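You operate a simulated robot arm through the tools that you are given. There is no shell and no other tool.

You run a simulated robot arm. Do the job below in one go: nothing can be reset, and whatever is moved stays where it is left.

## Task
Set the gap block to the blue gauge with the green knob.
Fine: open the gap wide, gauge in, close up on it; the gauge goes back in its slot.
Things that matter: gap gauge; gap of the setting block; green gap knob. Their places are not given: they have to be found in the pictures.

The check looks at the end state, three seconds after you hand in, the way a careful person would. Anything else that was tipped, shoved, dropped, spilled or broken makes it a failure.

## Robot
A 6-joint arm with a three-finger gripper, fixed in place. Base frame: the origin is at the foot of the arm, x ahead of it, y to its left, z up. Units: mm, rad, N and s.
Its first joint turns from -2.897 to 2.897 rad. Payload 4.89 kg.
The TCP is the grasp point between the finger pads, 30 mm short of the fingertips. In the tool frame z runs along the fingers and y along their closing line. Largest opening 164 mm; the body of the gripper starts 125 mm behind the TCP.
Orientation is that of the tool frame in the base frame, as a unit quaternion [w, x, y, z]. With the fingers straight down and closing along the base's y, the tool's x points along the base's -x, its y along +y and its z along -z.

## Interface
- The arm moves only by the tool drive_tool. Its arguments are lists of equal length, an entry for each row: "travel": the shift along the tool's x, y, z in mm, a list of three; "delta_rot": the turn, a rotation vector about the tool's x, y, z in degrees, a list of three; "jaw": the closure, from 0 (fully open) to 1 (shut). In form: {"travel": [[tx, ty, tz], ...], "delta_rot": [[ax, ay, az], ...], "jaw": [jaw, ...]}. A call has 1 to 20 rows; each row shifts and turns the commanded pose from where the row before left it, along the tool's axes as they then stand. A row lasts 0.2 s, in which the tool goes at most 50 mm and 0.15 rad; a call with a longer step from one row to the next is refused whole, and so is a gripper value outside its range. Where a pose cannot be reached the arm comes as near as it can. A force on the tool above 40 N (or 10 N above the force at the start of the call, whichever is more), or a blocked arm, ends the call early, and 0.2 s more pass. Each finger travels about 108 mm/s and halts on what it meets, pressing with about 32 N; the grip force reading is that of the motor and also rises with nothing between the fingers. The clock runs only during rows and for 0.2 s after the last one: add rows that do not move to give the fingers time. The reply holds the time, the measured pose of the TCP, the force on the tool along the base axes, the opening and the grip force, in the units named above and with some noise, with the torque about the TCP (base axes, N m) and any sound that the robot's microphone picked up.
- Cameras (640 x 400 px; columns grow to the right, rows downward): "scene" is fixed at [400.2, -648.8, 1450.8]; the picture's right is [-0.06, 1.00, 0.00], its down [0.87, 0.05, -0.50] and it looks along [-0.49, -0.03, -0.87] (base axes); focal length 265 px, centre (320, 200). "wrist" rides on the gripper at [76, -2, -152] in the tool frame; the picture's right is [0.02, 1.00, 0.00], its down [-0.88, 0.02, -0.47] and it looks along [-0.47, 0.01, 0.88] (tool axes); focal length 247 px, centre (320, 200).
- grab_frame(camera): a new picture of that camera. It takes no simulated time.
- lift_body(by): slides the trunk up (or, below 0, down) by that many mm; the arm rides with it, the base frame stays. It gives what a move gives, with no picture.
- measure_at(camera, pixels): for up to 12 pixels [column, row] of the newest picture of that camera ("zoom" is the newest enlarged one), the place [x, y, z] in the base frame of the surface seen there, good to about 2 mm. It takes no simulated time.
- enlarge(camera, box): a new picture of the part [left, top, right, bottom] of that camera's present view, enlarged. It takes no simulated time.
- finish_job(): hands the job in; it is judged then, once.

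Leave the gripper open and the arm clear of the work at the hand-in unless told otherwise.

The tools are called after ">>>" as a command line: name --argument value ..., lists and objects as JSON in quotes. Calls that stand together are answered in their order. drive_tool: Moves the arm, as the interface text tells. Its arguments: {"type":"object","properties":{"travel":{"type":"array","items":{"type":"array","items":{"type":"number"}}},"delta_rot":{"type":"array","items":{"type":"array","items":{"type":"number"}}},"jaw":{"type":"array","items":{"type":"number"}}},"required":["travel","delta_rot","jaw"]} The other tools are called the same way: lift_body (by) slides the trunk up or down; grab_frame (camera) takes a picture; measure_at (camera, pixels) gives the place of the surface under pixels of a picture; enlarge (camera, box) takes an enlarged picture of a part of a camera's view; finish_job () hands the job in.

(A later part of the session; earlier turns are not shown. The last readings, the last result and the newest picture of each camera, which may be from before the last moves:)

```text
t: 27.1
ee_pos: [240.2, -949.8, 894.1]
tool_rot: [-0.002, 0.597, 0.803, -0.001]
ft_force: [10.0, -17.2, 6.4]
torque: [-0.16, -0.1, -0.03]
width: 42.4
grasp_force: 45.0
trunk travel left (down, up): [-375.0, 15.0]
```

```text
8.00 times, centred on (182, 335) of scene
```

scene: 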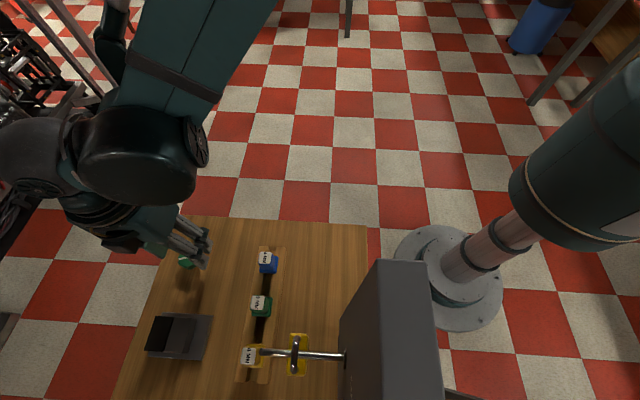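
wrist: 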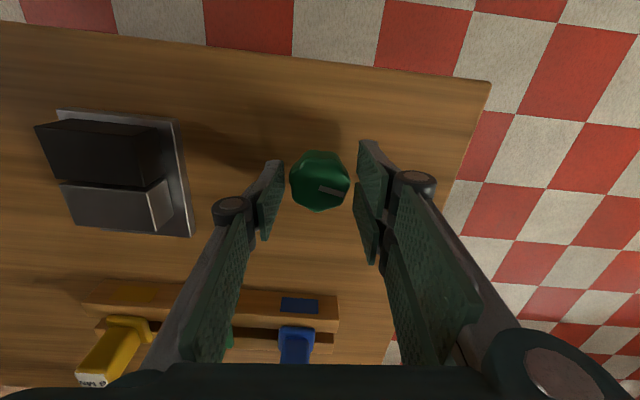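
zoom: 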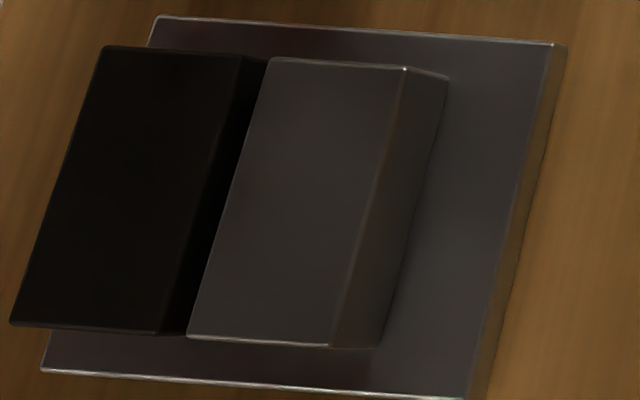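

Gap is opening further (grey jaw edge moved another ~2 mm). I'll relieve side forces and turn clockwise another 144°.

>>> drive_tool --travel '[[-0.9, 0.25, -0.3], [0, 0, 0], [0, 0, 0], [0, 0, 0], [0, 0, 0], [0, 0, 0], [0, 0, 0], [0, 0, 0], [0, 0, 0], [0, 0, 0], [0, 0, 0], [0, 0, 0], [0, 0, 0], [0, 0, 0], [0, 0, 0], [0, 0, 0], [0, 0, 0], [0, 0, 0], [0, 0, 0], [0, 0, 0]]' --delta_rot '[[0, 0, 0], [0, 0, 8], [0, 0, 8], [0, 0, 8], [0, 0, 8], [0, 0, 8], [0, 0, 8], [0, 0, 8], [0, 0, 8], [0, 0, 8], [0, 0, 8], [0, 0, 8], [0, 0, 8], [0, 0, 8], [0, 0, 8], [0, 0, 8], [0, 0, 8], [0, 0, 8], [0, 0, 8], [0, 0, 0]]' --jaw '[1, 1, 1, 1, 1, 1, 1, 1, 1, 1, 1, 1, 1, 1, 1, 1, 1, 1, 1, 1]'

>>> enlarge --camera "wrist" --box '[270, 140, 370, 220]'

>>> enlarge --camera "scene" --box '[165, 310, 200, 360]'

```text
t: 29.5
ee_pos: [239.1, -950.4, 893.7]
tool_rot: [-0.001, 0.968, 0.252, -0.001]
ft_force: [2.6, 3.6, -4.1]
torque: [-0.32, 0.21, 0.0]
width: 42.4
grasp_force: 44.3
trunk travel left (down, up): [-375.0, 15.0]
stopped in row 11: the force on the tool passed its limit at 42 N (the readings are from after the stop); the commanded pose is now the measured one
```

```text
5.00 times, centred on (320, 180) of wrist
```

zoom: 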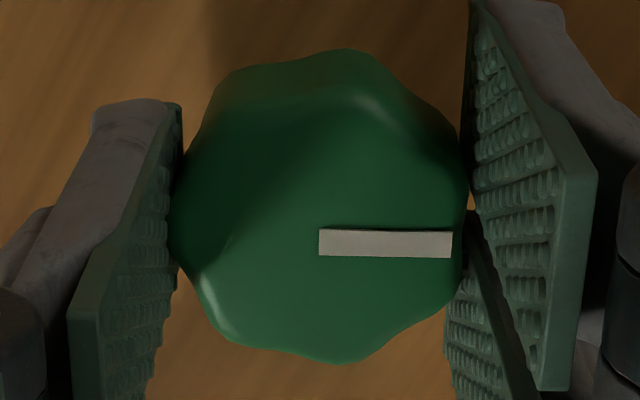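

```text
8.00 times, centred on (182, 335) of scene
```

zoom: 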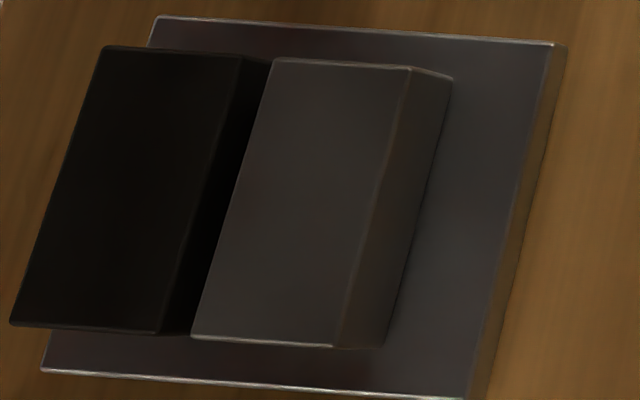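

Gap now ≈7.2 mm. Forces are relieved; I'll turn another 64° to reach ≈8 mm.

>>> drive_tool --travel '[[0, 0, 0], [0, 0, 0], [0, 0, 0], [0, 0, 0], [0, 0, 0], [0, 0, 0], [0, 0, 0], [0, 0, 0], [0, 0, 0]]' --delta_rot '[[0, 0, 8], [0, 0, 8], [0, 0, 8], [0, 0, 8], [0, 0, 8], [0, 0, 8], [0, 0, 8], [0, 0, 8], [0, 0, 0]]' --jaw '[1, 1, 1, 1, 1, 1, 1, 1, 1]'

>>> enlarge --camera "wrist" --box '[270, 140, 370, 220]'

>>> enlarge --camera "scene" --box '[165, 310, 200, 360]'

```text
t: 31.5
ee_pos: [239.1, -950.3, 894.1]
tool_rot: [0.0, 0.954, -0.299, -0.001]
ft_force: [3.4, 26.3, -3.0]
torque: [0.99, -0.07, 0.56]
width: 42.5
grasp_force: 45.0
trunk travel left (down, up): [-375.0, 15.0]
```

```text
5.00 times, centred on (320, 180) of wrist
```

zoom: 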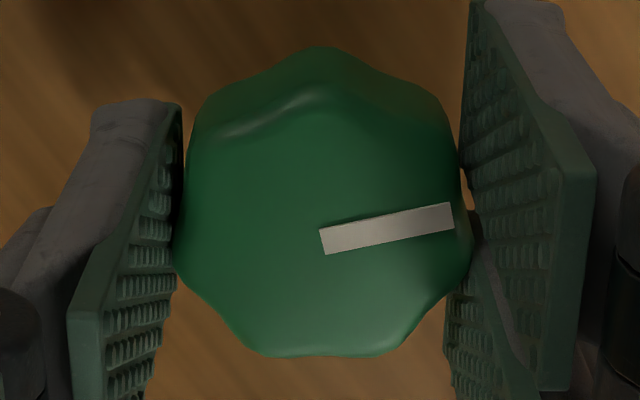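

```text
8.00 times, centred on (182, 335) of scene
```

zoom: 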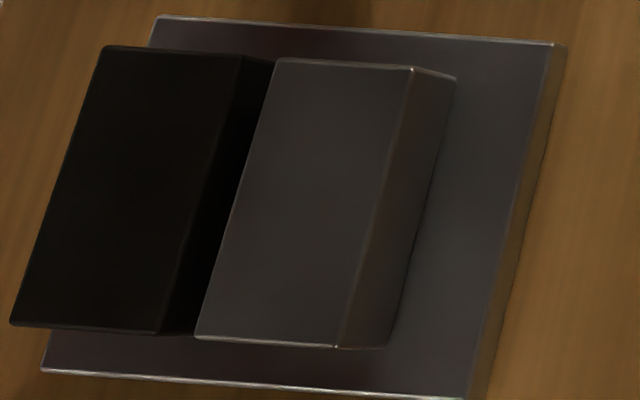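

The knob slipped about 10° at the end with torque 0.56 N m: likely the open stop, gap ≈8 mm. That's wide enough for the 4 mm gauge. I'll open the jaws, lift clear, and rotate back to yaw ≈0.

>>> drive_tool --travel '[[0, 0, 0], [0, 0, 0], [0, 0, 0], [0, 0, -40], [0, 0, -40], [0, 0, -40], [0, 0, 0], [0, 0, 0], [0, 0, 0], [0, 0, 0], [0, 0, 0], [0, 0, 0], [0, 0, 0], [0, 0, 0], [0, 0, 0], [0, 0, 0], [0, 0, 0], [0, 0, 0], [0, 0, 0], [0, 0, 0]]' --delta_rot '[[0, 0, 0], [0, 0, 0], [0, 0, 0], [0, 0, 0], [0, 0, 0], [0, 0, 0], [0, 0, -8.5], [0, 0, -8.5], [0, 0, -8.5], [0, 0, -8.5], [0, 0, -8.5], [0, 0, -8.5], [0, 0, -8.5], [0, 0, -8.5], [0, 0, -8.5], [0, 0, -8.5], [0, 0, -8.5], [0, 0, -8.5], [0, 0, -8.5], [0, 0, -8.5]]' --jaw '[0.6, 0.6, 0.6, 0.6, 0.6, 0.6, 0.6, 0.6, 0.6, 0.6, 0.6, 0.6, 0.6, 0.6, 0.6, 0.6, 0.6, 0.6, 0.6, 0.6]'

>>> drive_tool --travel '[[0, 0, 0], [0, 0, 0], [0, 0, 0], [0, 0, 0], [0, 0, 0], [0, 0, 0], [0, 0, 0], [0, 0, 0], [0, 0, 0], [0, 0, 0], [0, 0, 0], [0, 0, 0]]' --delta_rot '[[0, 0, -8.5], [0, 0, -8.5], [0, 0, -8.5], [0, 0, -8.5], [0, 0, -8.5], [0, 0, -8.5], [0, 0, -8.5], [0, 0, -8.5], [0, 0, -8.5], [0, 0, -8.5], [0, 0, -8.5], [0, 0, 0]]' --jaw '[0.6, 0.6, 0.6, 0.6, 0.6, 0.6, 0.6, 0.6, 0.6, 0.6, 0.6, 0.6]'

>>> grab_frame --camera "wrist"

```text
t: 35.7
ee_pos: [240.1, -950.5, 1012.5]
tool_rot: [-0.002, 0.741, 0.671, 0.0]
ft_force: [-1.0, 0.7, 0.3]
torque: [0.02, -0.03, -0.02]
width: 65.5
grasp_force: 0.1
trunk travel left (down, up): [-375.0, 15.0]
```

```text
t: 38.3
ee_pos: [240.1, -951.0, 1014.9]
tool_rot: [-0.002, 0.019, 1.0, 0.001]
ft_force: [-0.2, 0.8, 0.0]
torque: [0.03, -0.04, -0.02]
width: 65.5
grasp_force: 0.1
trunk travel left (down, up): [-375.0, 15.0]
```

```text
taken
```

wrist: 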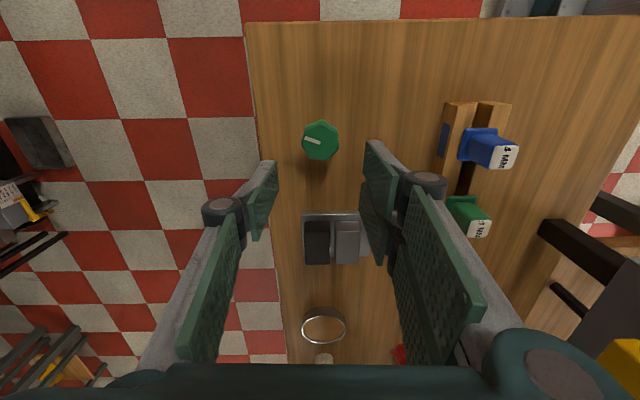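

The open gap is clearly visible now. I'll square up the yaw (-2.2°) and move over the gap at about (376,-935) at z≈1013 to test reach and measure the gap.

>>> drive_tool --travel '[[0, 0, 0], [-34, 4, 0], [-34, 4, 0], [-34, 4, 0], [-34, 4, 0], [0, 0, 0]]' --delta_rot '[[0, 0, -2.2], [0, 0, 0], [0, 0, 0], [0, 0, 0], [0, 0, 0], [0, 0, 0]]' --jaw '[0.6, 0.6, 0.6, 0.6, 0.6, 0.6]'

>>> grab_frame --camera "wrist"

>>> enlarge --camera "wrist" --box '[270, 90, 370, 170]'

```text
t: 39.7
ee_pos: [376.8, -934.1, 1016.1]
tool_rot: [-0.001, 0.001, 1.0, 0.001]
ft_force: [1.0, 0.1, -0.5]
torque: [-0.03, 0.11, -0.01]
width: 65.5
grasp_force: 0.1
trunk travel left (down, up): [-375.0, 15.0]
```

```text
taken
```

wrist: 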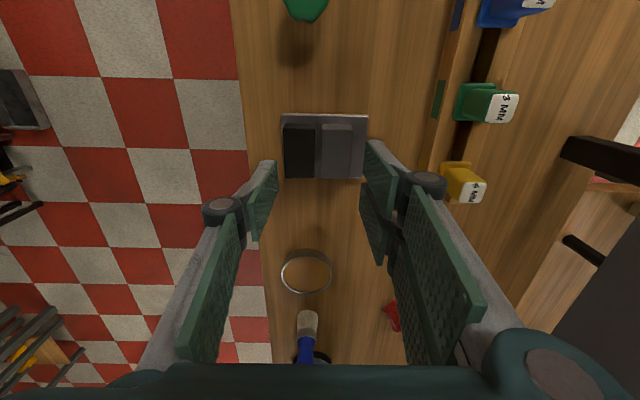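

```text
5.00 times, centred on (320, 130) of wrist
```

zoom: 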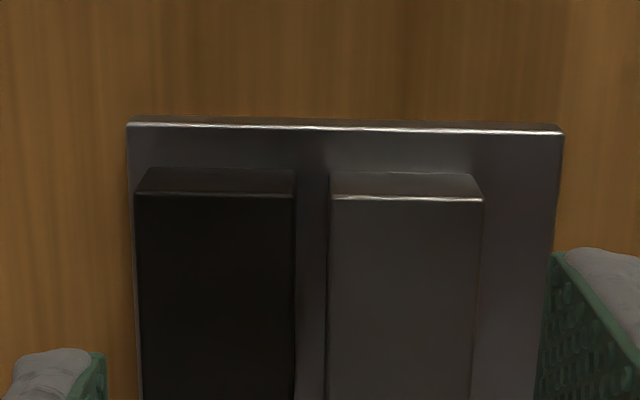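

Reach is fine here (no out-of-reach note). I'll measure the jaw edges for the gap's exact y, then look at the rack.

>>> measure_at --camera "zoom" --pixels '[[140, 230], [290, 230], [290, 300], [334, 230], [334, 300], [476, 230], [290, 380], [334, 380], [312, 300], [138, 380], [472, 380], [312, 230]]'

>>> enlarge --camera "wrist" --box '[400, 0, 560, 220]'

```text
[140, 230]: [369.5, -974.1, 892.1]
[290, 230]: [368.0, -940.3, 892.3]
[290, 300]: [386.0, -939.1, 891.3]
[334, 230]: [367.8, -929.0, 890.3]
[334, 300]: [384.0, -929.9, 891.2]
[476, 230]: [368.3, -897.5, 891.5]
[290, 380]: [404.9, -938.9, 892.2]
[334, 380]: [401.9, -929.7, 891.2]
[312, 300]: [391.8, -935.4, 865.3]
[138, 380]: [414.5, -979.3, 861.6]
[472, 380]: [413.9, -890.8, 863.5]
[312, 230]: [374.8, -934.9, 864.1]
```

```text
1.82 times, centred on (480, 110) of wrist
```

zoom: 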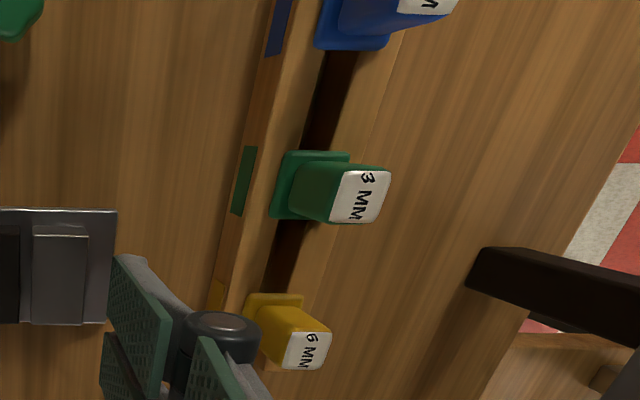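

The gap runs from y≈-938.8 to ≈-930.5 (centre ≈-934.6), tops at z≈891. Now I'll move over to look straight down at the blue gauge, going x first, then y, staying away from the padlock peg.

>>> drive_tool --travel '[[38.4, 0, -6.8], [38.4, 0, -6.8], [38.4, 0, -6.8], [38.4, 0, -6.8], [38.4, 0, -6.8], [0, 41.5, 0], [0, 41.5, 0], [0, 41.5, 0], [0, 41.5, 0], [0, 0, 0]]' --delta_rot '[[0, 0, 0], [0, 0, 0], [0, 0, 0], [0, 0, 0], [0, 0, 0], [0, 0, 0], [0, 0, 0], [0, 0, 0], [0, 0, 0], [0, 0, 0]]' --jaw '[0.6, 0.6, 0.6, 0.6, 0.6, 0.6, 0.6, 0.6, 0.6, 0.6]'

>>> grab_frame --camera "wrist"

>>> enlarge --camera "wrist" --box '[260, 130, 390, 230]'

```text
t: 41.9
ee_pos: [181.9, -766.0, 1049.6]
tool_rot: [-0.002, 0.0, 1.0, 0.001]
ft_force: [0.2, 1.5, -0.8]
torque: [-0.11, -0.05, -0.04]
width: 65.7
grasp_force: 0.0
trunk travel left (down, up): [-375.0, 15.0]
```

```text
taken
```

wrist: 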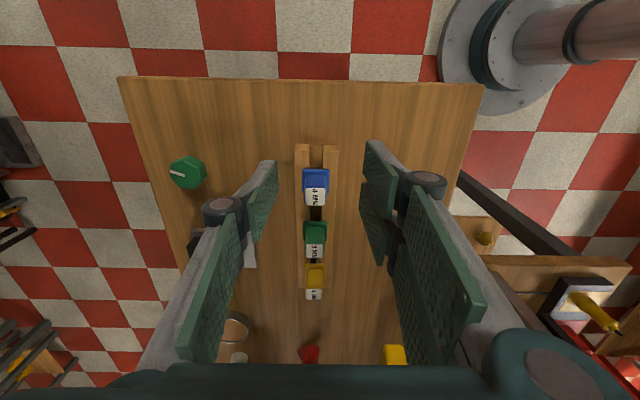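

```text
4.00 times, centred on (325, 180) of wrist
```

zoom: 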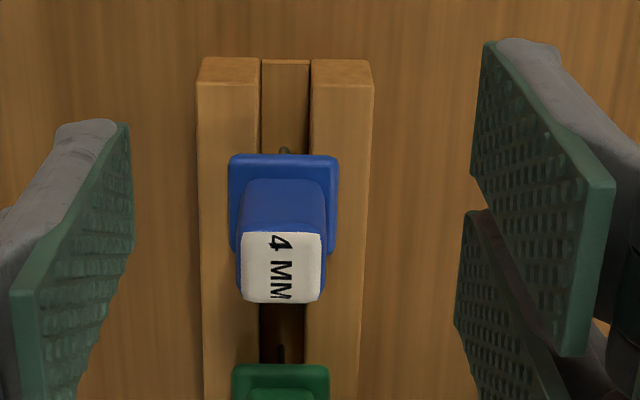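

The blade's edge peeks out beyond the collar at zoom (284,150), thin in y and wide in x, same orientation as the gap. Zooming in and measuring the handle, collar, rails.

>>> enlarge --camera "wrist" --box '[295, 140, 345, 215]'

>>> measure_at --camera "zoom" --pixels '[[240, 330], [380, 330], [240, 420], [310, 365], [230, 150], [400, 150], [310, 150], [230, 260], [310, 250], [150, 250], [470, 250], [310, 20]]'

```text
5.33 times, centred on (320, 178) of wrist
```

zoom: 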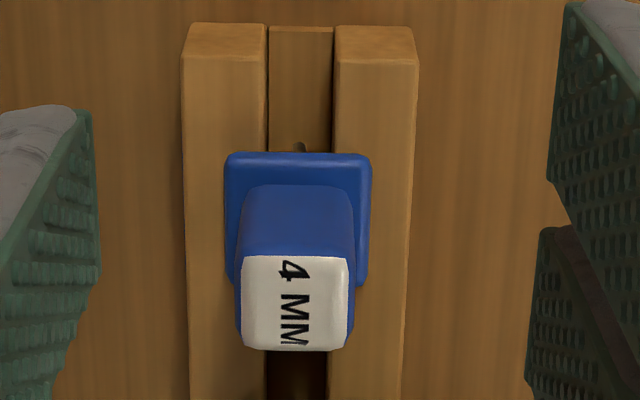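

```text
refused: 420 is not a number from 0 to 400
```

>>> measure_at --camera "zoom" --pixels '[[248, 265], [345, 265], [246, 340], [342, 340], [232, 165], [364, 165], [300, 165], [232, 230], [364, 230], [300, 220], [200, 220], [390, 220]]'

>>> enlarge --camera "scene" --box '[245, 240, 295, 280]'

>>> measure_at --camera "zoom" --pixels '[[180, 120], [290, 120], [180, 230], [290, 230], [340, 200], [330, 280], [395, 170], [370, 320], [300, 320], [350, 240], [440, 200], [240, 170]]'

```text
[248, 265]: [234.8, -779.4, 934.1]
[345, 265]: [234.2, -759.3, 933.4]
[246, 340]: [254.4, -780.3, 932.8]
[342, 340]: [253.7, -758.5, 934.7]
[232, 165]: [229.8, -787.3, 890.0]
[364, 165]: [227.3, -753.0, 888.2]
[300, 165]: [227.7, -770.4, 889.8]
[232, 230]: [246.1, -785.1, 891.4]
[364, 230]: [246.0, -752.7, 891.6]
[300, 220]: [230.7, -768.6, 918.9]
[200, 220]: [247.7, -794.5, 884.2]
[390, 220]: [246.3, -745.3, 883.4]
```

```text
10.00 times, centred on (270, 260) of scene
```

zoom: 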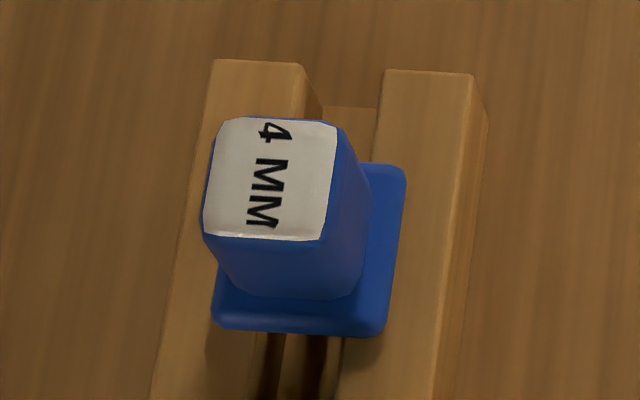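

```text
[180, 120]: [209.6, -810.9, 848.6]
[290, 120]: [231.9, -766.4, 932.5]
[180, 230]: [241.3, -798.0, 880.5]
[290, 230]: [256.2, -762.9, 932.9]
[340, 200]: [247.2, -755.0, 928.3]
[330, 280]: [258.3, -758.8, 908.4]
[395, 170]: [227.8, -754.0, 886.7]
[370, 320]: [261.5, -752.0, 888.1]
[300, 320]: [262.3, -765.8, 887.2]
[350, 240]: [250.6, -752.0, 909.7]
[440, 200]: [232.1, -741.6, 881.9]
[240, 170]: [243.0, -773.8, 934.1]
```

The gauge: handle centre ≈ (244.6,-769.6), top z≈934, collar 35 mm square with top z≈889 resting on rails (z≈882); handle ≈26 mm wide. I'll move above it and descend partway to z≈970 (tips at ≈940 would still be just above the handle top).

>>> drive_tool --travel '[[-31.3, -1.8, 0], [-31.4, -1.8, 0], [0, 0, 35], [0, 0, 35], [0, 0, 0]]' --delta_rot '[[0, 0, 0], [0, 0, 0], [0, 0, 0], [0, 0, 0], [0, 0, 0]]' --jaw '[0.6, 0.6, 0.6, 0.6, 0.6]'

>>> enlarge --camera "wrist" --box '[240, 110, 400, 210]'

>>> grab_frame --camera "scene"

```text
t: 43.1
ee_pos: [245.4, -770.5, 978.1]
tool_rot: [-0.002, 0.001, 1.0, 0.001]
ft_force: [-0.4, 0.0, -0.8]
torque: [0.11, -0.02, -0.01]
width: 65.6
grasp_force: 0.0
trunk travel left (down, up): [-375.0, 15.0]
```

```text
4.00 times, centred on (320, 160) of wrist
```

zoom: 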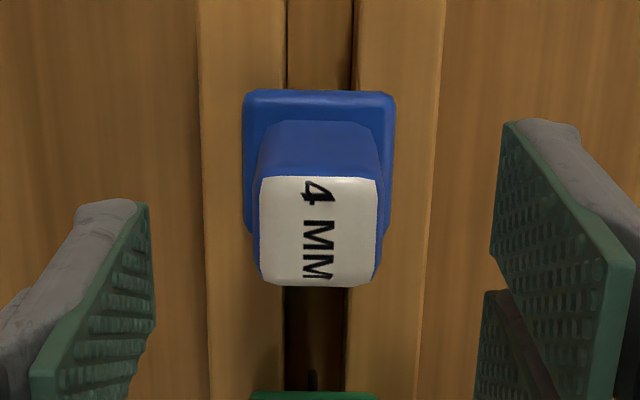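

```text
taken
```

scene: 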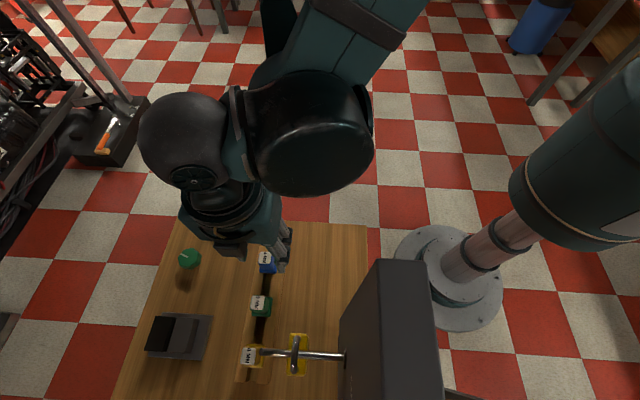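

The handle is centred between pads (zoom col 320). I'll shift 0.8 mm in tool +x and descend 54 mm to z≈924 so the tips stop just above the collar.

>>> drive_tool --travel '[[0.8, 0, 20], [0, 0, 20], [0, 0, 13], [0, 0, 0]]' --delta_rot '[[0, 0, 0], [0, 0, 0], [0, 0, 0], [0, 0, 0]]' --jaw '[0.6, 0.6, 0.6, 0.6]'

>>> enlarge --camera "wrist" --box '[240, 130, 400, 230]'

>>> enlarge --camera "scene" --box '[225, 220, 315, 290]'

```text
t: 44.1
ee_pos: [244.7, -771.0, 923.5]
tool_rot: [-0.002, 0.001, 1.0, 0.0]
ft_force: [-0.4, -0.1, -0.9]
torque: [0.03, 0.02, -0.01]
width: 65.8
grasp_force: 0.2
trunk travel left (down, up): [-375.0, 15.0]
```

```text
4.00 times, centred on (320, 180) of wrist
```

zoom: 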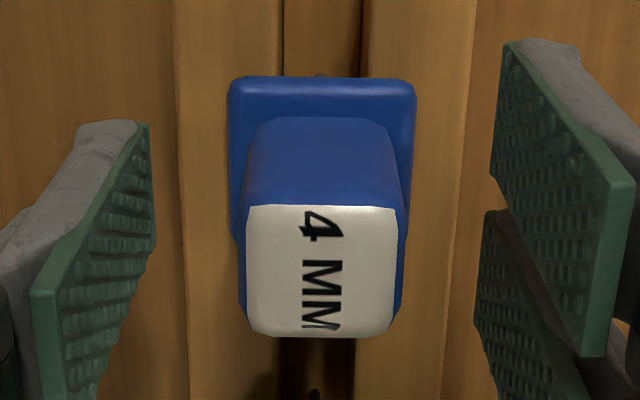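

```text
5.71 times, centred on (270, 255) of scene
```

zoom: 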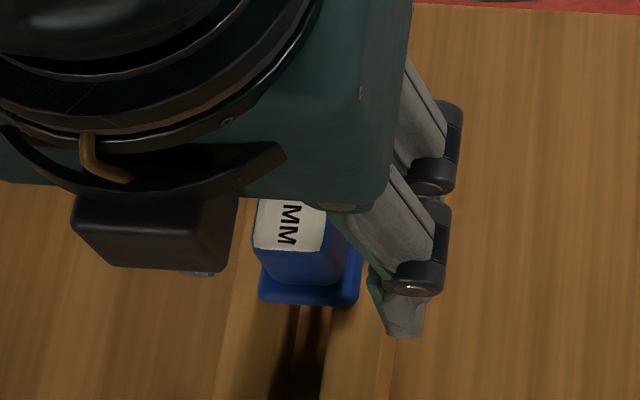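

Well placed around the handle. Closing the jaws gently and holding.

>>> drive_tool --travel '[[0, 0, 0], [0, 0, 0], [0, 0, 0], [0, 0, 0], [0, 0, 0]]' --delta_rot '[[0, 0, 0], [0, 0, 0], [0, 0, 0], [0, 0, 0], [0, 0, 0]]' --jaw '[0.75, 0.85, 1.0, 1.0, 1.0]'

>>> enlarge --camera "wrist" --box '[240, 130, 400, 230]'

```text
t: 45.3
ee_pos: [245.2, -770.1, 924.8]
tool_rot: [-0.003, 0.001, 1.0, 0.001]
ft_force: [0.4, 0.5, -0.6]
torque: [-0.02, 0.0, -0.03]
width: 27.3
grasp_force: 31.7
trunk travel left (down, up): [-375.0, 15.0]
```

```text
4.00 times, centred on (320, 180) of wrist
```

zoom: 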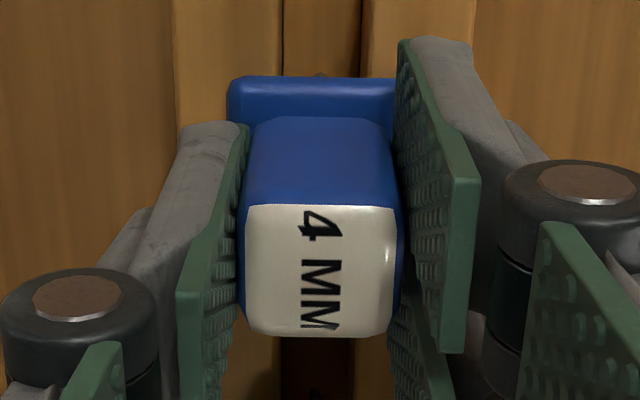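

Held at 27.3 mm, no side force. Lift straight up 80 mm.

>>> drive_tool --travel '[[0, 0, -10], [0, 0, -20], [0, 0, -25], [0, 0, -25], [0, 0, 0]]' --delta_rot '[[0, 0, 0], [0, 0, 0], [0, 0, 0], [0, 0, 0], [0, 0, 0]]' --jaw '[1.0, 1.0, 1.0, 1.0, 1.0]'

>>> grab_frame --camera "wrist"

>>> enlarge --camera "wrist" --box '[240, 110, 400, 230]'

>>> enlarge --camera "scene" --box '[205, 210, 315, 290]'

```text
t: 46.5
ee_pos: [245.0, -773.2, 1007.8]
tool_rot: [-0.003, 0.002, 1.0, 0.001]
ft_force: [0.2, 0.9, 0.4]
torque: [-0.06, -0.04, -0.01]
width: 0.0
grasp_force: 32.1
trunk travel left (down, up): [-375.0, 15.0]
```

```text
taken
```

wrist: 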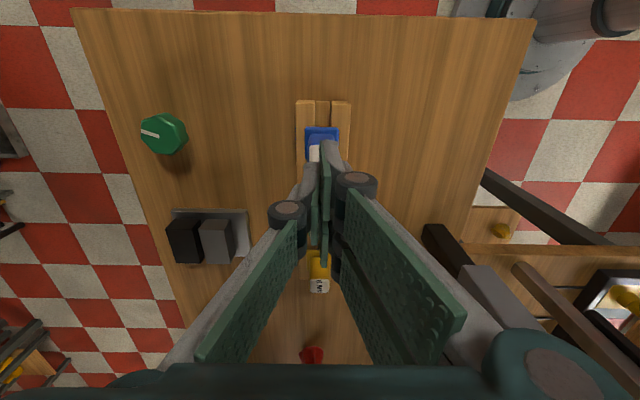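

```text
3.33 times, centred on (320, 170) of wrist
```

zoom: 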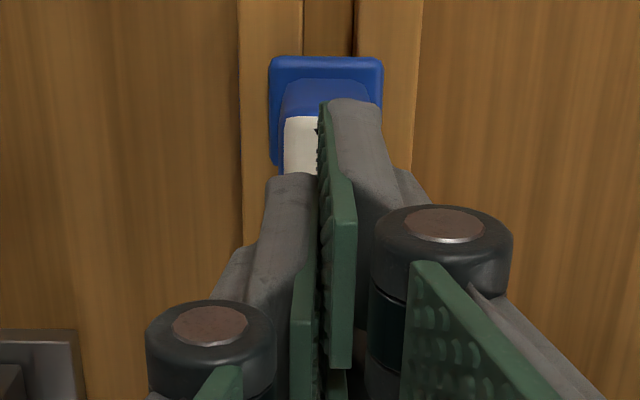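

```text
5.00 times, centred on (260, 250) of scene
```

zoom: 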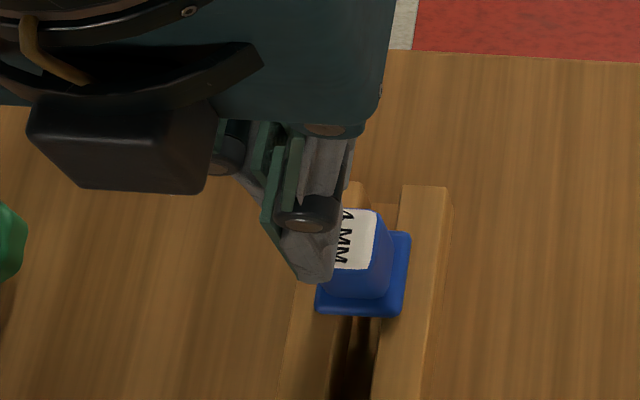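

The fingers slipped off: width is 0 and the gauge is still in the rack. I'll open again and inspect the gauge from above to see if it moved or is tapered.

>>> drive_tool --travel '[[0, 0, 0], [0, 0, 0], [0, 0, 0]]' --delta_rot '[[0, 0, 0], [0, 0, 0], [0, 0, 0]]' --jaw '[0.6, 0.6, 0.6]'

>>> enlarge --camera "wrist" --box '[280, 90, 360, 180]'

>>> measure_at --camera "zoom" --pixels '[[260, 130], [380, 130], [320, 150], [290, 200], [350, 200], [270, 250], [370, 250], [320, 230], [320, 270], [320, 300]]'

>>> enlarge --camera "scene" --box '[245, 240, 295, 280]'

```text
t: 47.3
ee_pos: [245.8, -774.1, 1007.2]
tool_rot: [-0.002, 0.001, 1.0, 0.0]
ft_force: [-0.6, -0.1, 0.3]
torque: [-0.04, 0.02, 0.03]
width: 65.7
grasp_force: 0.1
trunk travel left (down, up): [-375.0, 15.0]
```

```text
4.44 times, centred on (320, 135) of wrist
```

zoom: 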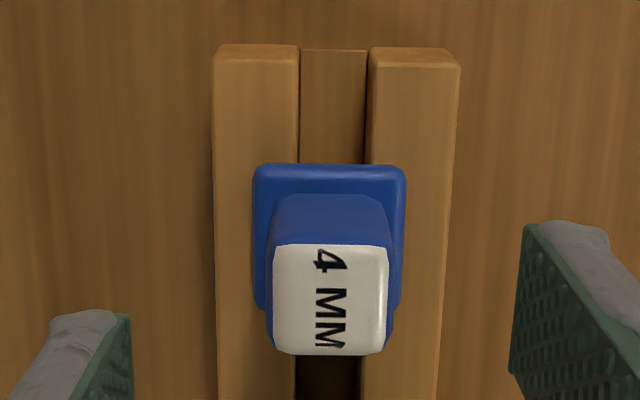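

```text
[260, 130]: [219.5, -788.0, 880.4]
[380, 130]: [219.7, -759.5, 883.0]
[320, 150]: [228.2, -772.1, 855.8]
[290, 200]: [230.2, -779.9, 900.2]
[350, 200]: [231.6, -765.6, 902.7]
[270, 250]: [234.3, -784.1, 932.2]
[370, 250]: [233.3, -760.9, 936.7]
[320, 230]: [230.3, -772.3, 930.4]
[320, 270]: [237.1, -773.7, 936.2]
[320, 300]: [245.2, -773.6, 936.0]
```

```text
10.00 times, centred on (270, 260) of scene
```

zoom: 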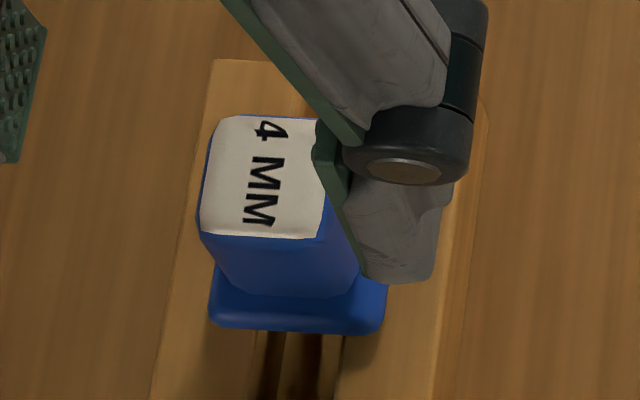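

The gauge shifted only ~1–2 mm in y and still stands in the slot; the hand itself is ~1.5 mm to the -y side of it now. I'll recentre (+1.5 y), descend again to z≈923, and re-grip, then lift slowly to feel the force.

>>> drive_tool --travel '[[0, 1.5, 0], [0, 0, 30], [0, 0, 30], [0, 0, 23], [0, 0, 0]]' --delta_rot '[[0, 0, 0], [0, 0, 0], [0, 0, 0], [0, 0, 0], [0, 0, 0]]' --jaw '[0.6, 0.6, 0.6, 0.6, 0.6]'

>>> enlarge --camera "wrist" --box '[240, 130, 400, 230]'

```text
t: 48.5
ee_pos: [244.3, -771.5, 923.1]
tool_rot: [-0.002, 0.001, 1.0, 0.002]
ft_force: [-0.3, -0.9, -0.6]
torque: [0.08, -0.02, 0.02]
width: 65.8
grasp_force: 0.1
trunk travel left (down, up): [-375.0, 15.0]
```

```text
4.00 times, centred on (320, 180) of wrist
```

zoom: 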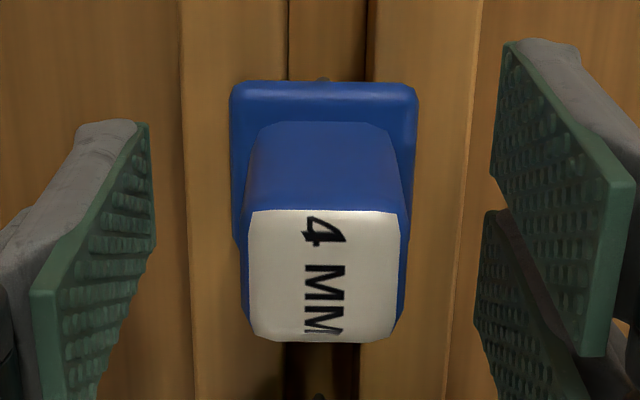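

Centred again. Closing with a longer hold, then lifting only 4 mm slowly to read forces.

>>> drive_tool --travel '[[0, 0, 0], [0, 0, 0], [0, 0, 0], [0, 0, 0], [0, 0, 0], [0, 0, 0], [0, 0, -1], [0, 0, -1], [0, 0, -1], [0, 0, -1]]' --delta_rot '[[0, 0, 0], [0, 0, 0], [0, 0, 0], [0, 0, 0], [0, 0, 0], [0, 0, 0], [0, 0, 0], [0, 0, 0], [0, 0, 0], [0, 0, 0]]' --jaw '[0.75, 0.9, 1.0, 1.0, 1.0, 1.0, 1.0, 1.0, 1.0, 1.0]'

>>> enlarge --camera "wrist" --box '[240, 130, 400, 230]'

>>> enlarge --camera "scene" --box '[225, 230, 315, 300]'

```text
t: 50.7
ee_pos: [245.9, -771.6, 927.2]
tool_rot: [-0.001, 0.001, 1.0, 0.001]
ft_force: [0.4, 0.0, -1.0]
torque: [0.01, 0.01, -0.03]
width: 27.6
grasp_force: 31.6
trunk travel left (down, up): [-375.0, 15.0]
```

```text
4.00 times, centred on (320, 180) of wrist
```

zoom: 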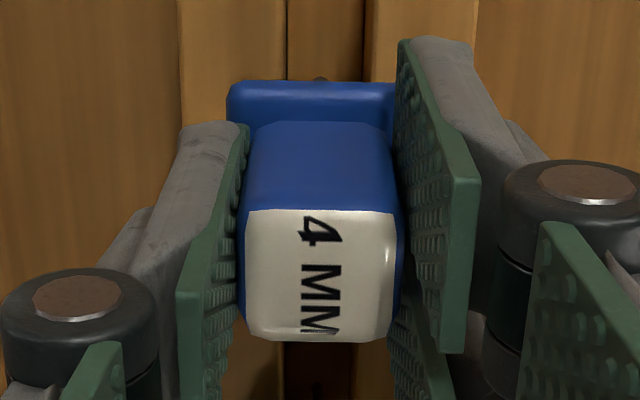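

```text
5.71 times, centred on (270, 265) of scene
```

zoom: 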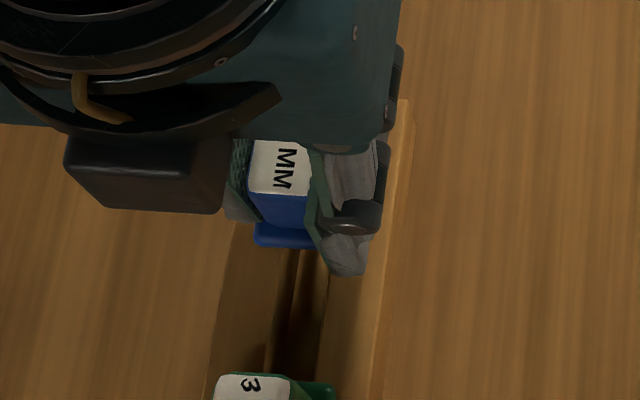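

The gauge is coming up with the fingers (label unchanged in the hand view, ~1 N weight). Continue lifting slowly, 2–3 mm per row.

>>> drive_tool --travel '[[0, 0, -2], [0, 0, -2], [0, 0, -2], [0, 0, -2], [0, 0, -2], [0, 0, -2], [0, 0, -2], [0, 0, -2], [0, 0, 0]]' --delta_rot '[[0, 0, 0], [0, 0, 0], [0, 0, 0], [0, 0, 0], [0, 0, 0], [0, 0, 0], [0, 0, 0], [0, 0, 0], [0, 0, 0]]' --jaw '[1.0, 1.0, 1.0, 1.0, 1.0, 1.0, 1.0, 1.0, 1.0]'

>>> enlarge --camera "wrist" --box '[240, 130, 400, 230]'

>>> enlarge --camera "scene" --box '[225, 230, 315, 300]'

```text
t: 52.7
ee_pos: [246.0, -770.5, 941.9]
tool_rot: [-0.001, 0.001, 1.0, 0.002]
ft_force: [-0.3, 0.2, -0.2]
torque: [-0.02, 0.01, -0.01]
width: 27.3
grasp_force: 31.8
trunk travel left (down, up): [-375.0, 15.0]
```

```text
4.00 times, centred on (320, 180) of wrist
```

zoom: 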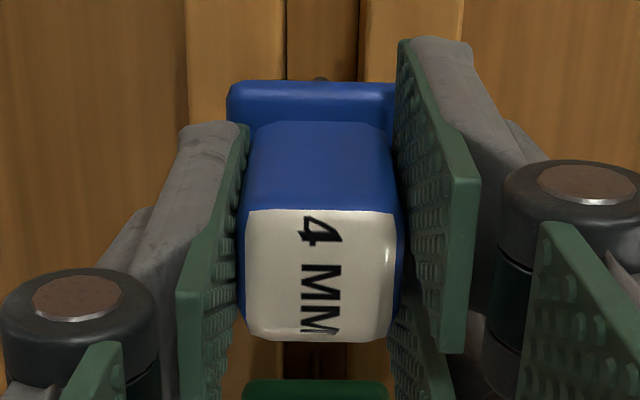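

```text
5.71 times, centred on (270, 265) of scene
```

zoom: 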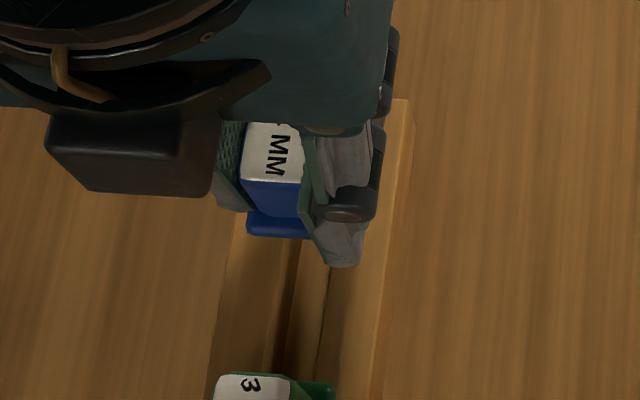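

Still held firmly. Continue up with a gentle ramp, about 60 mm more.

>>> drive_tool --travel '[[0, 0, -2], [0, 0, -3], [0, 0, -3], [0, 0, -4], [0, 0, -4], [0, 0, -4], [0, 0, -4], [0, 0, -4], [0, 0, -4], [0, 0, -4], [0, 0, -4], [0, 0, -4], [0, 0, -4], [0, 0, -4], [0, 0, -3], [0, 0, -2], [0, 0, 0]]' --delta_rot '[[0, 0, 0], [0, 0, 0], [0, 0, 0], [0, 0, 0], [0, 0, 0], [0, 0, 0], [0, 0, 0], [0, 0, 0], [0, 0, 0], [0, 0, 0], [0, 0, 0], [0, 0, 0], [0, 0, 0], [0, 0, 0], [0, 0, 0], [0, 0, 0], [0, 0, 0]]' --jaw '[1, 1, 1, 1, 1, 1, 1, 1, 1, 1, 1, 1, 1, 1, 1, 1, 1]'

>>> enlarge --camera "wrist" --box '[240, 110, 400, 230]'

>>> enlarge --camera "scene" --box '[205, 210, 315, 290]'

```text
t: 56.3
ee_pos: [245.5, -770.9, 999.2]
tool_rot: [-0.002, 0.001, 1.0, 0.001]
ft_force: [-0.2, 0.1, -1.3]
torque: [0.01, 0.0, 0.0]
width: 27.5
grasp_force: 32.2
trunk travel left (down, up): [-375.0, 15.0]
```

```text
3.33 times, centred on (320, 170) of wrist
```

zoom: 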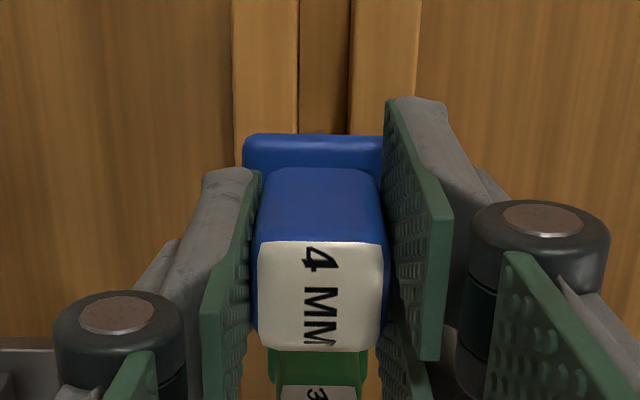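

```text
5.00 times, centred on (260, 250) of scene
```

zoom: 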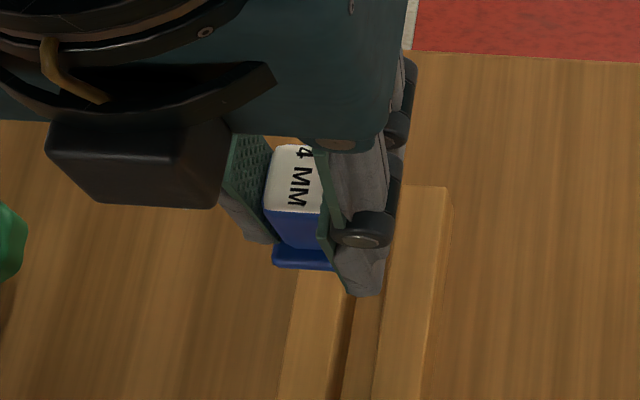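

Held securely at z≈999. Now carry it gently up 20 mm and across toward the gap at about (385,-934.6).

>>> drive_tool --travel '[[0, 0, -3], [0, 0, -5], [0, 0, -5], [0, 0, -5], [-2, -2.4, -2], [-5, -5.9, 0], [-9, -10.5, 0], [-11, -12.9, 0], [-11, -12.9, 0], [-11, -12.9, 0], [-11, -12.9, 0], [-11, -12.9, 0], [-11, -12.9, 0], [-11, -12.9, 0], [-11, -12.9, 0], [-11, -12.9, 0], [-9, -10.5, 0], [-8, -9.4, 0], [-5, -5.9, 0], [-3, -3.5, 0]]' --delta_rot '[[0, 0, 0], [0, 0, 0], [0, 0, 0], [0, 0, 0], [0, 0, 0], [0, 0, 0], [0, 0, 0], [0, 0, 0], [0, 0, 0], [0, 0, 0], [0, 0, 0], [0, 0, 0], [0, 0, 0], [0, 0, 0], [0, 0, 0], [0, 0, 0], [0, 0, 0], [0, 0, 0], [0, 0, 0], [0, 0, 0]]' --jaw '[1, 1, 1, 1, 1, 1, 1, 1, 1, 1, 1, 1, 1, 1, 1, 1, 1, 1, 1, 1]'

>>> grab_frame --camera "wrist"

>>> grab_frame --camera "scene"

```text
t: 60.5
ee_pos: [385.7, -934.9, 1018.9]
tool_rot: [-0.002, 0.001, 1.0, -0.001]
ft_force: [-0.3, 0.0, -2.0]
torque: [-0.03, -0.03, 0.04]
width: 27.4
grasp_force: 32.1
trunk travel left (down, up): [-375.0, 15.0]
```

```text
taken
```

wrist: 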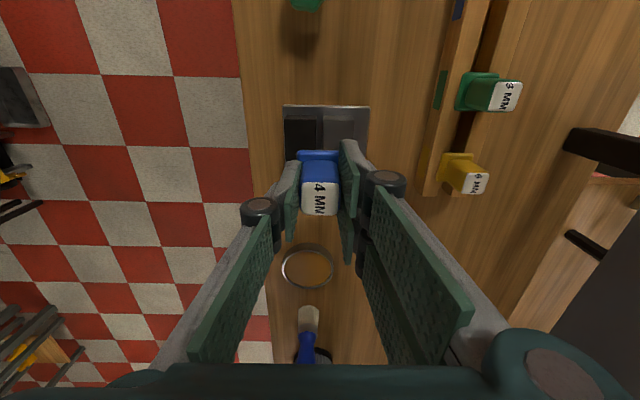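

```text
taken
```

scene: 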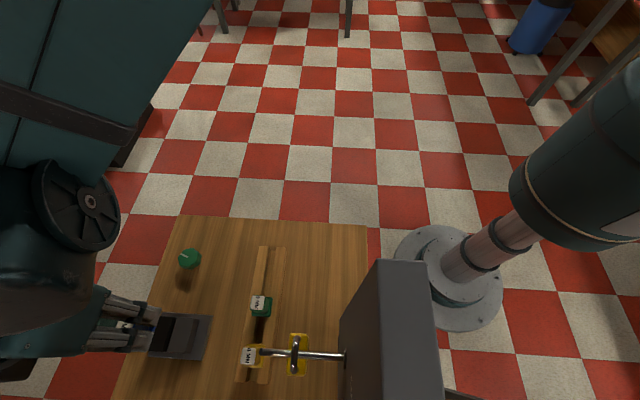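

Over the gap now. Zooming on both views to see the blade relative to the gap.

>>> enlarge --camera "scene" --box '[90, 290, 220, 380]'

>>> enlarge --camera "wrist" --box '[260, 90, 390, 220]'

```text
4.44 times, centred on (155, 335) of scene
```

zoom: 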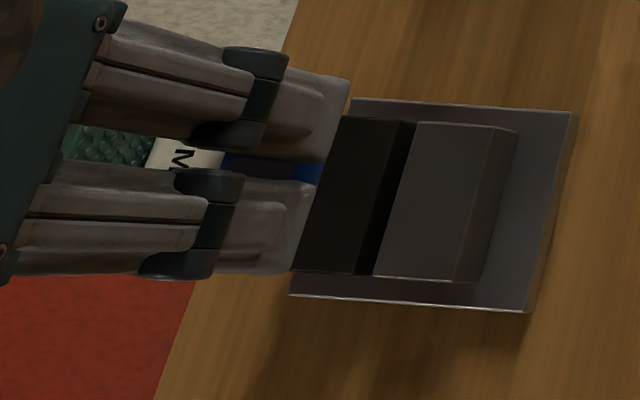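

```text
3.08 times, centred on (325, 155) of wrist
```

zoom: 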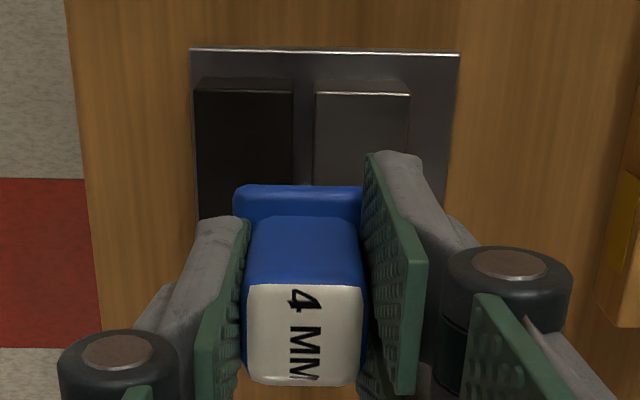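

The blade/gauge axis and the gap centre coincide (both ≈col 319.8). Lowering gently to z≈972 first.

>>> drive_tool --travel '[[0, 0, 2], [0, 0, 4], [0, 0, 6], [0, 0, 6], [0, 0, 6], [0, 0, 6], [0, 0, 6], [0, 0, 5], [0, 0, 3], [0, 0, 2], [0, 0, 0]]' --delta_rot '[[0, 0, 0], [0, 0, 0], [0, 0, 0], [0, 0, 0], [0, 0, 0], [0, 0, 0], [0, 0, 0], [0, 0, 0], [0, 0, 0], [0, 0, 0], [0, 0, 0]]' --jaw '[1, 1, 1, 1, 1, 1, 1, 1, 1, 1, 1]'

>>> enlarge --camera "wrist" --box '[260, 90, 390, 220]'

>>> enlarge --camera "scene" --box '[90, 290, 220, 380]'

```text
t: 62.9
ee_pos: [386.1, -934.6, 971.8]
tool_rot: [-0.001, 0.001, 1.0, 0.001]
ft_force: [-0.3, -1.0, -0.5]
torque: [-0.03, 0.0, 0.0]
width: 27.2
grasp_force: 31.2
trunk travel left (down, up): [-375.0, 15.0]
```

```text
3.08 times, centred on (325, 155) of wrist
```

zoom: 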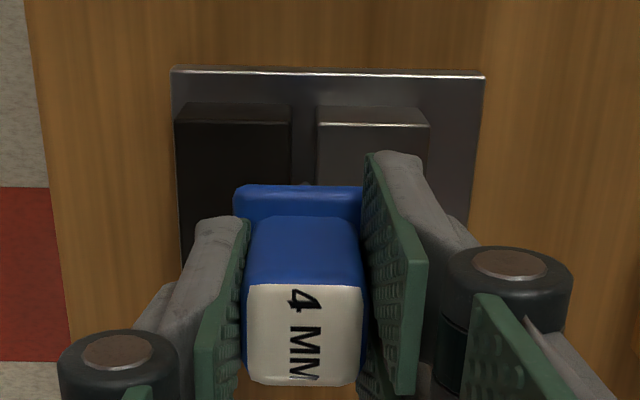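

```text
4.44 times, centred on (155, 335) of scene
```

zoom: 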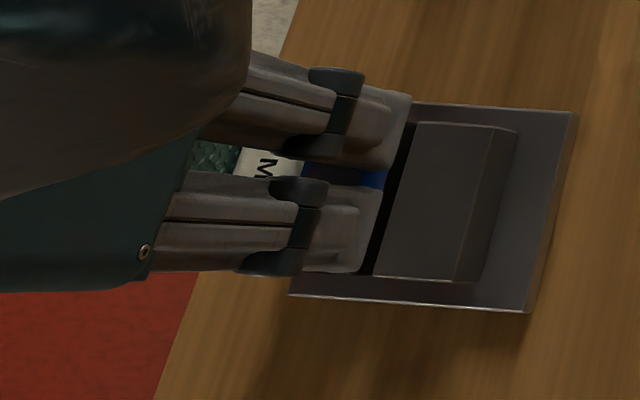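

Still aligned. Let me zoom tightly on where the blade's edge meets the gap just above the collar in the wrist view.

>>> enlarge --camera "wrist" --box '[295, 115, 345, 165]'

```text
8.00 times, centred on (320, 140) of wrist
```

zoom: 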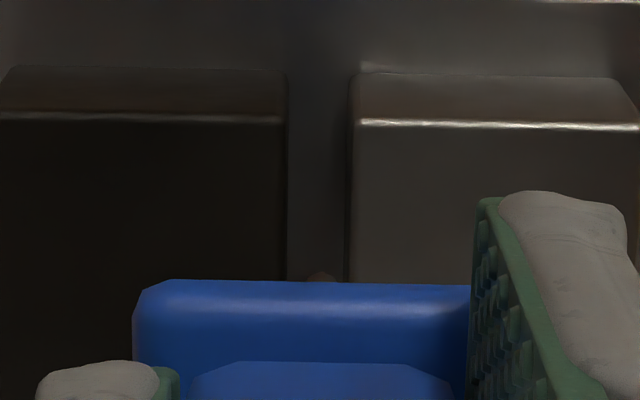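

The blade tip shows at (320,275), centred in the gap (287–348). Continue lowering to z≈944.

>>> drive_tool --travel '[[0, 0, 2], [0, 0, 3], [0, 0, 3], [0, 0, 3], [0, 0, 3], [0, 0, 3], [0, 0, 3], [0, 0, 3], [0, 0, 3], [0, 0, 2], [0, 0, 0]]' --delta_rot '[[0, 0, 0], [0, 0, 0], [0, 0, 0], [0, 0, 0], [0, 0, 0], [0, 0, 0], [0, 0, 0], [0, 0, 0], [0, 0, 0], [0, 0, 0], [0, 0, 0]]' --jaw '[1, 1, 1, 1, 1, 1, 1, 1, 1, 1, 1]'

>>> enlarge --camera "wrist" --box '[280, 110, 360, 180]'

```text
t: 65.3
ee_pos: [384.8, -935.2, 945.2]
tool_rot: [-0.002, 0.001, 1.0, 0.0]
ft_force: [-0.7, 0.5, -1.6]
torque: [-0.03, 0.01, -0.02]
width: 27.4
grasp_force: 31.9
trunk travel left (down, up): [-375.0, 15.0]
```

```text
5.71 times, centred on (320, 145) of wrist
```

zoom: 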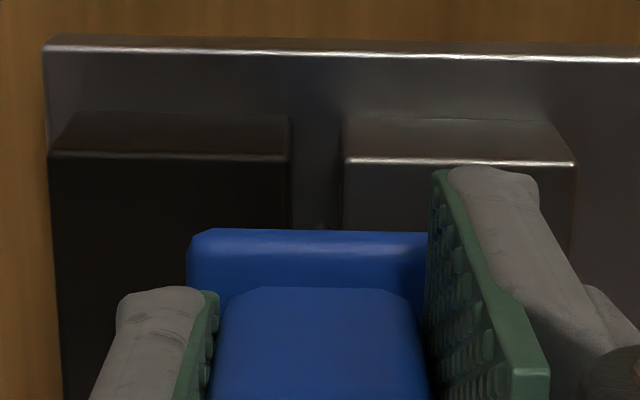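

No contact force yet. Continue down ~9 mm more in small steps.

>>> drive_tool --travel '[[0, 0, 2], [0, 0, 2], [0, 0, 2], [0, 0, 1], [0, 0, 1], [0, 0, 1], [0, 0, 0]]' --delta_rot '[[0, 0, 0], [0, 0, 0], [0, 0, 0], [0, 0, 0], [0, 0, 0], [0, 0, 0], [0, 0, 0]]' --jaw '[1, 1, 1, 1, 1, 1, 1]'

>>> enlarge --camera "wrist" --box '[280, 110, 360, 180]'

>>> enlarge --camera "scene" --box '[110, 290, 220, 370]'

```text
t: 66.9
ee_pos: [385.2, -935.4, 935.2]
tool_rot: [-0.001, 0.001, 1.0, 0.001]
ft_force: [0.7, 0.4, -0.4]
torque: [0.0, 0.03, 0.01]
width: 27.3
grasp_force: 31.7
trunk travel left (down, up): [-375.0, 15.0]
```

```text
5.71 times, centred on (320, 145) of wrist
```

zoom: 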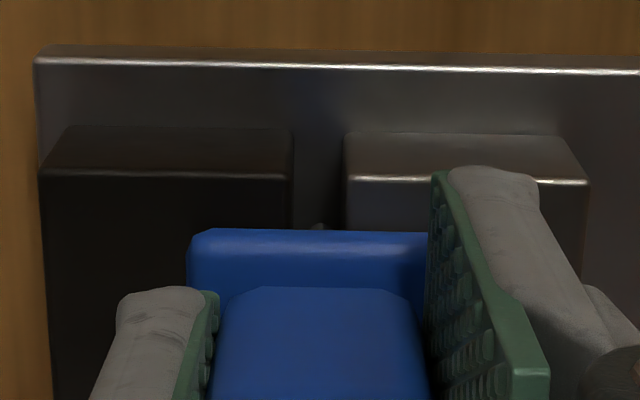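

```text
5.00 times, centred on (165, 330) of scene
```

zoom: 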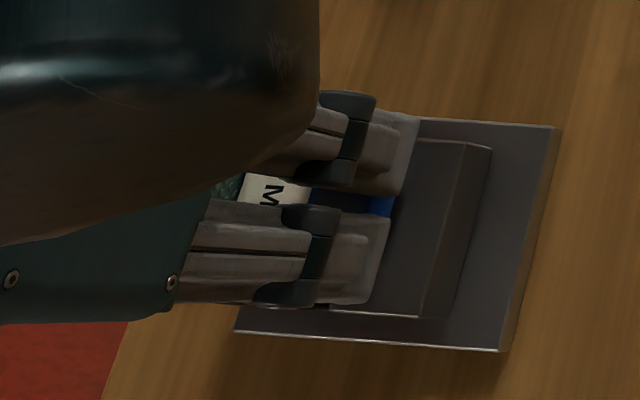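

No contact yet; lower 3 more mm in 0.5 mm steps to feel the collar touch.

>>> drive_tool --travel '[[0, 0, 0.5], [0, 0, 0.5], [0, 0, 0.5], [0, 0, 0.5], [0, 0, 0]]' --delta_rot '[[0, 0, 0], [0, 0, 0], [0, 0, 0], [0, 0, 0], [0, 0, 0]]' --jaw '[1, 1, 1, 1, 1]'

```text
t: 68.1
ee_pos: [385.1, -936.4, 932.8]
tool_rot: [-0.001, 0.001, 1.0, 0.0]
ft_force: [0.6, 0.1, -0.4]
torque: [0.01, 0.0, 0.0]
width: 27.4
grasp_force: 31.6
trunk travel left (down, up): [-375.0, 15.0]
```

>>> drive_tool --travel '[[0, 0, 0.5], [0, 0, 0.5], [0, 0, 0.5], [0, 0, 0]]' --delta_rot '[[0, 0, 0], [0, 0, 0], [0, 0, 0], [0, 0, 0]]' --jaw '[1, 1, 1, 1]'

>>> enlarge --camera "wrist" --box '[280, 110, 360, 180]'

```text
t: 69.1
ee_pos: [386.3, -934.6, 933.4]
tool_rot: [-0.002, 0.0, 1.0, -0.001]
ft_force: [-2.2, -8.1, 21.4]
torque: [-0.23, 0.16, 0.0]
width: 27.3
grasp_force: 31.3
trunk travel left (down, up): [-375.0, 15.0]
```

```text
5.71 times, centred on (320, 145) of wrist
```

zoom: 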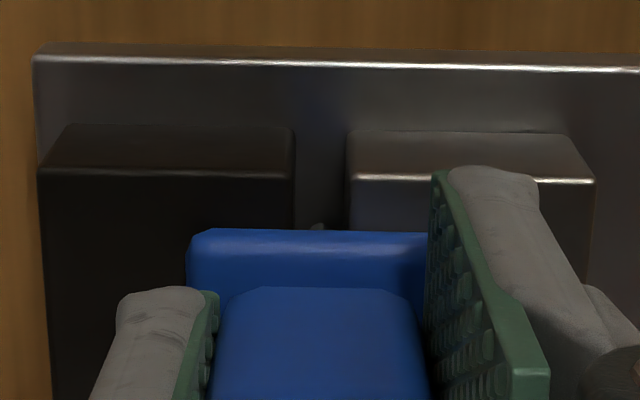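

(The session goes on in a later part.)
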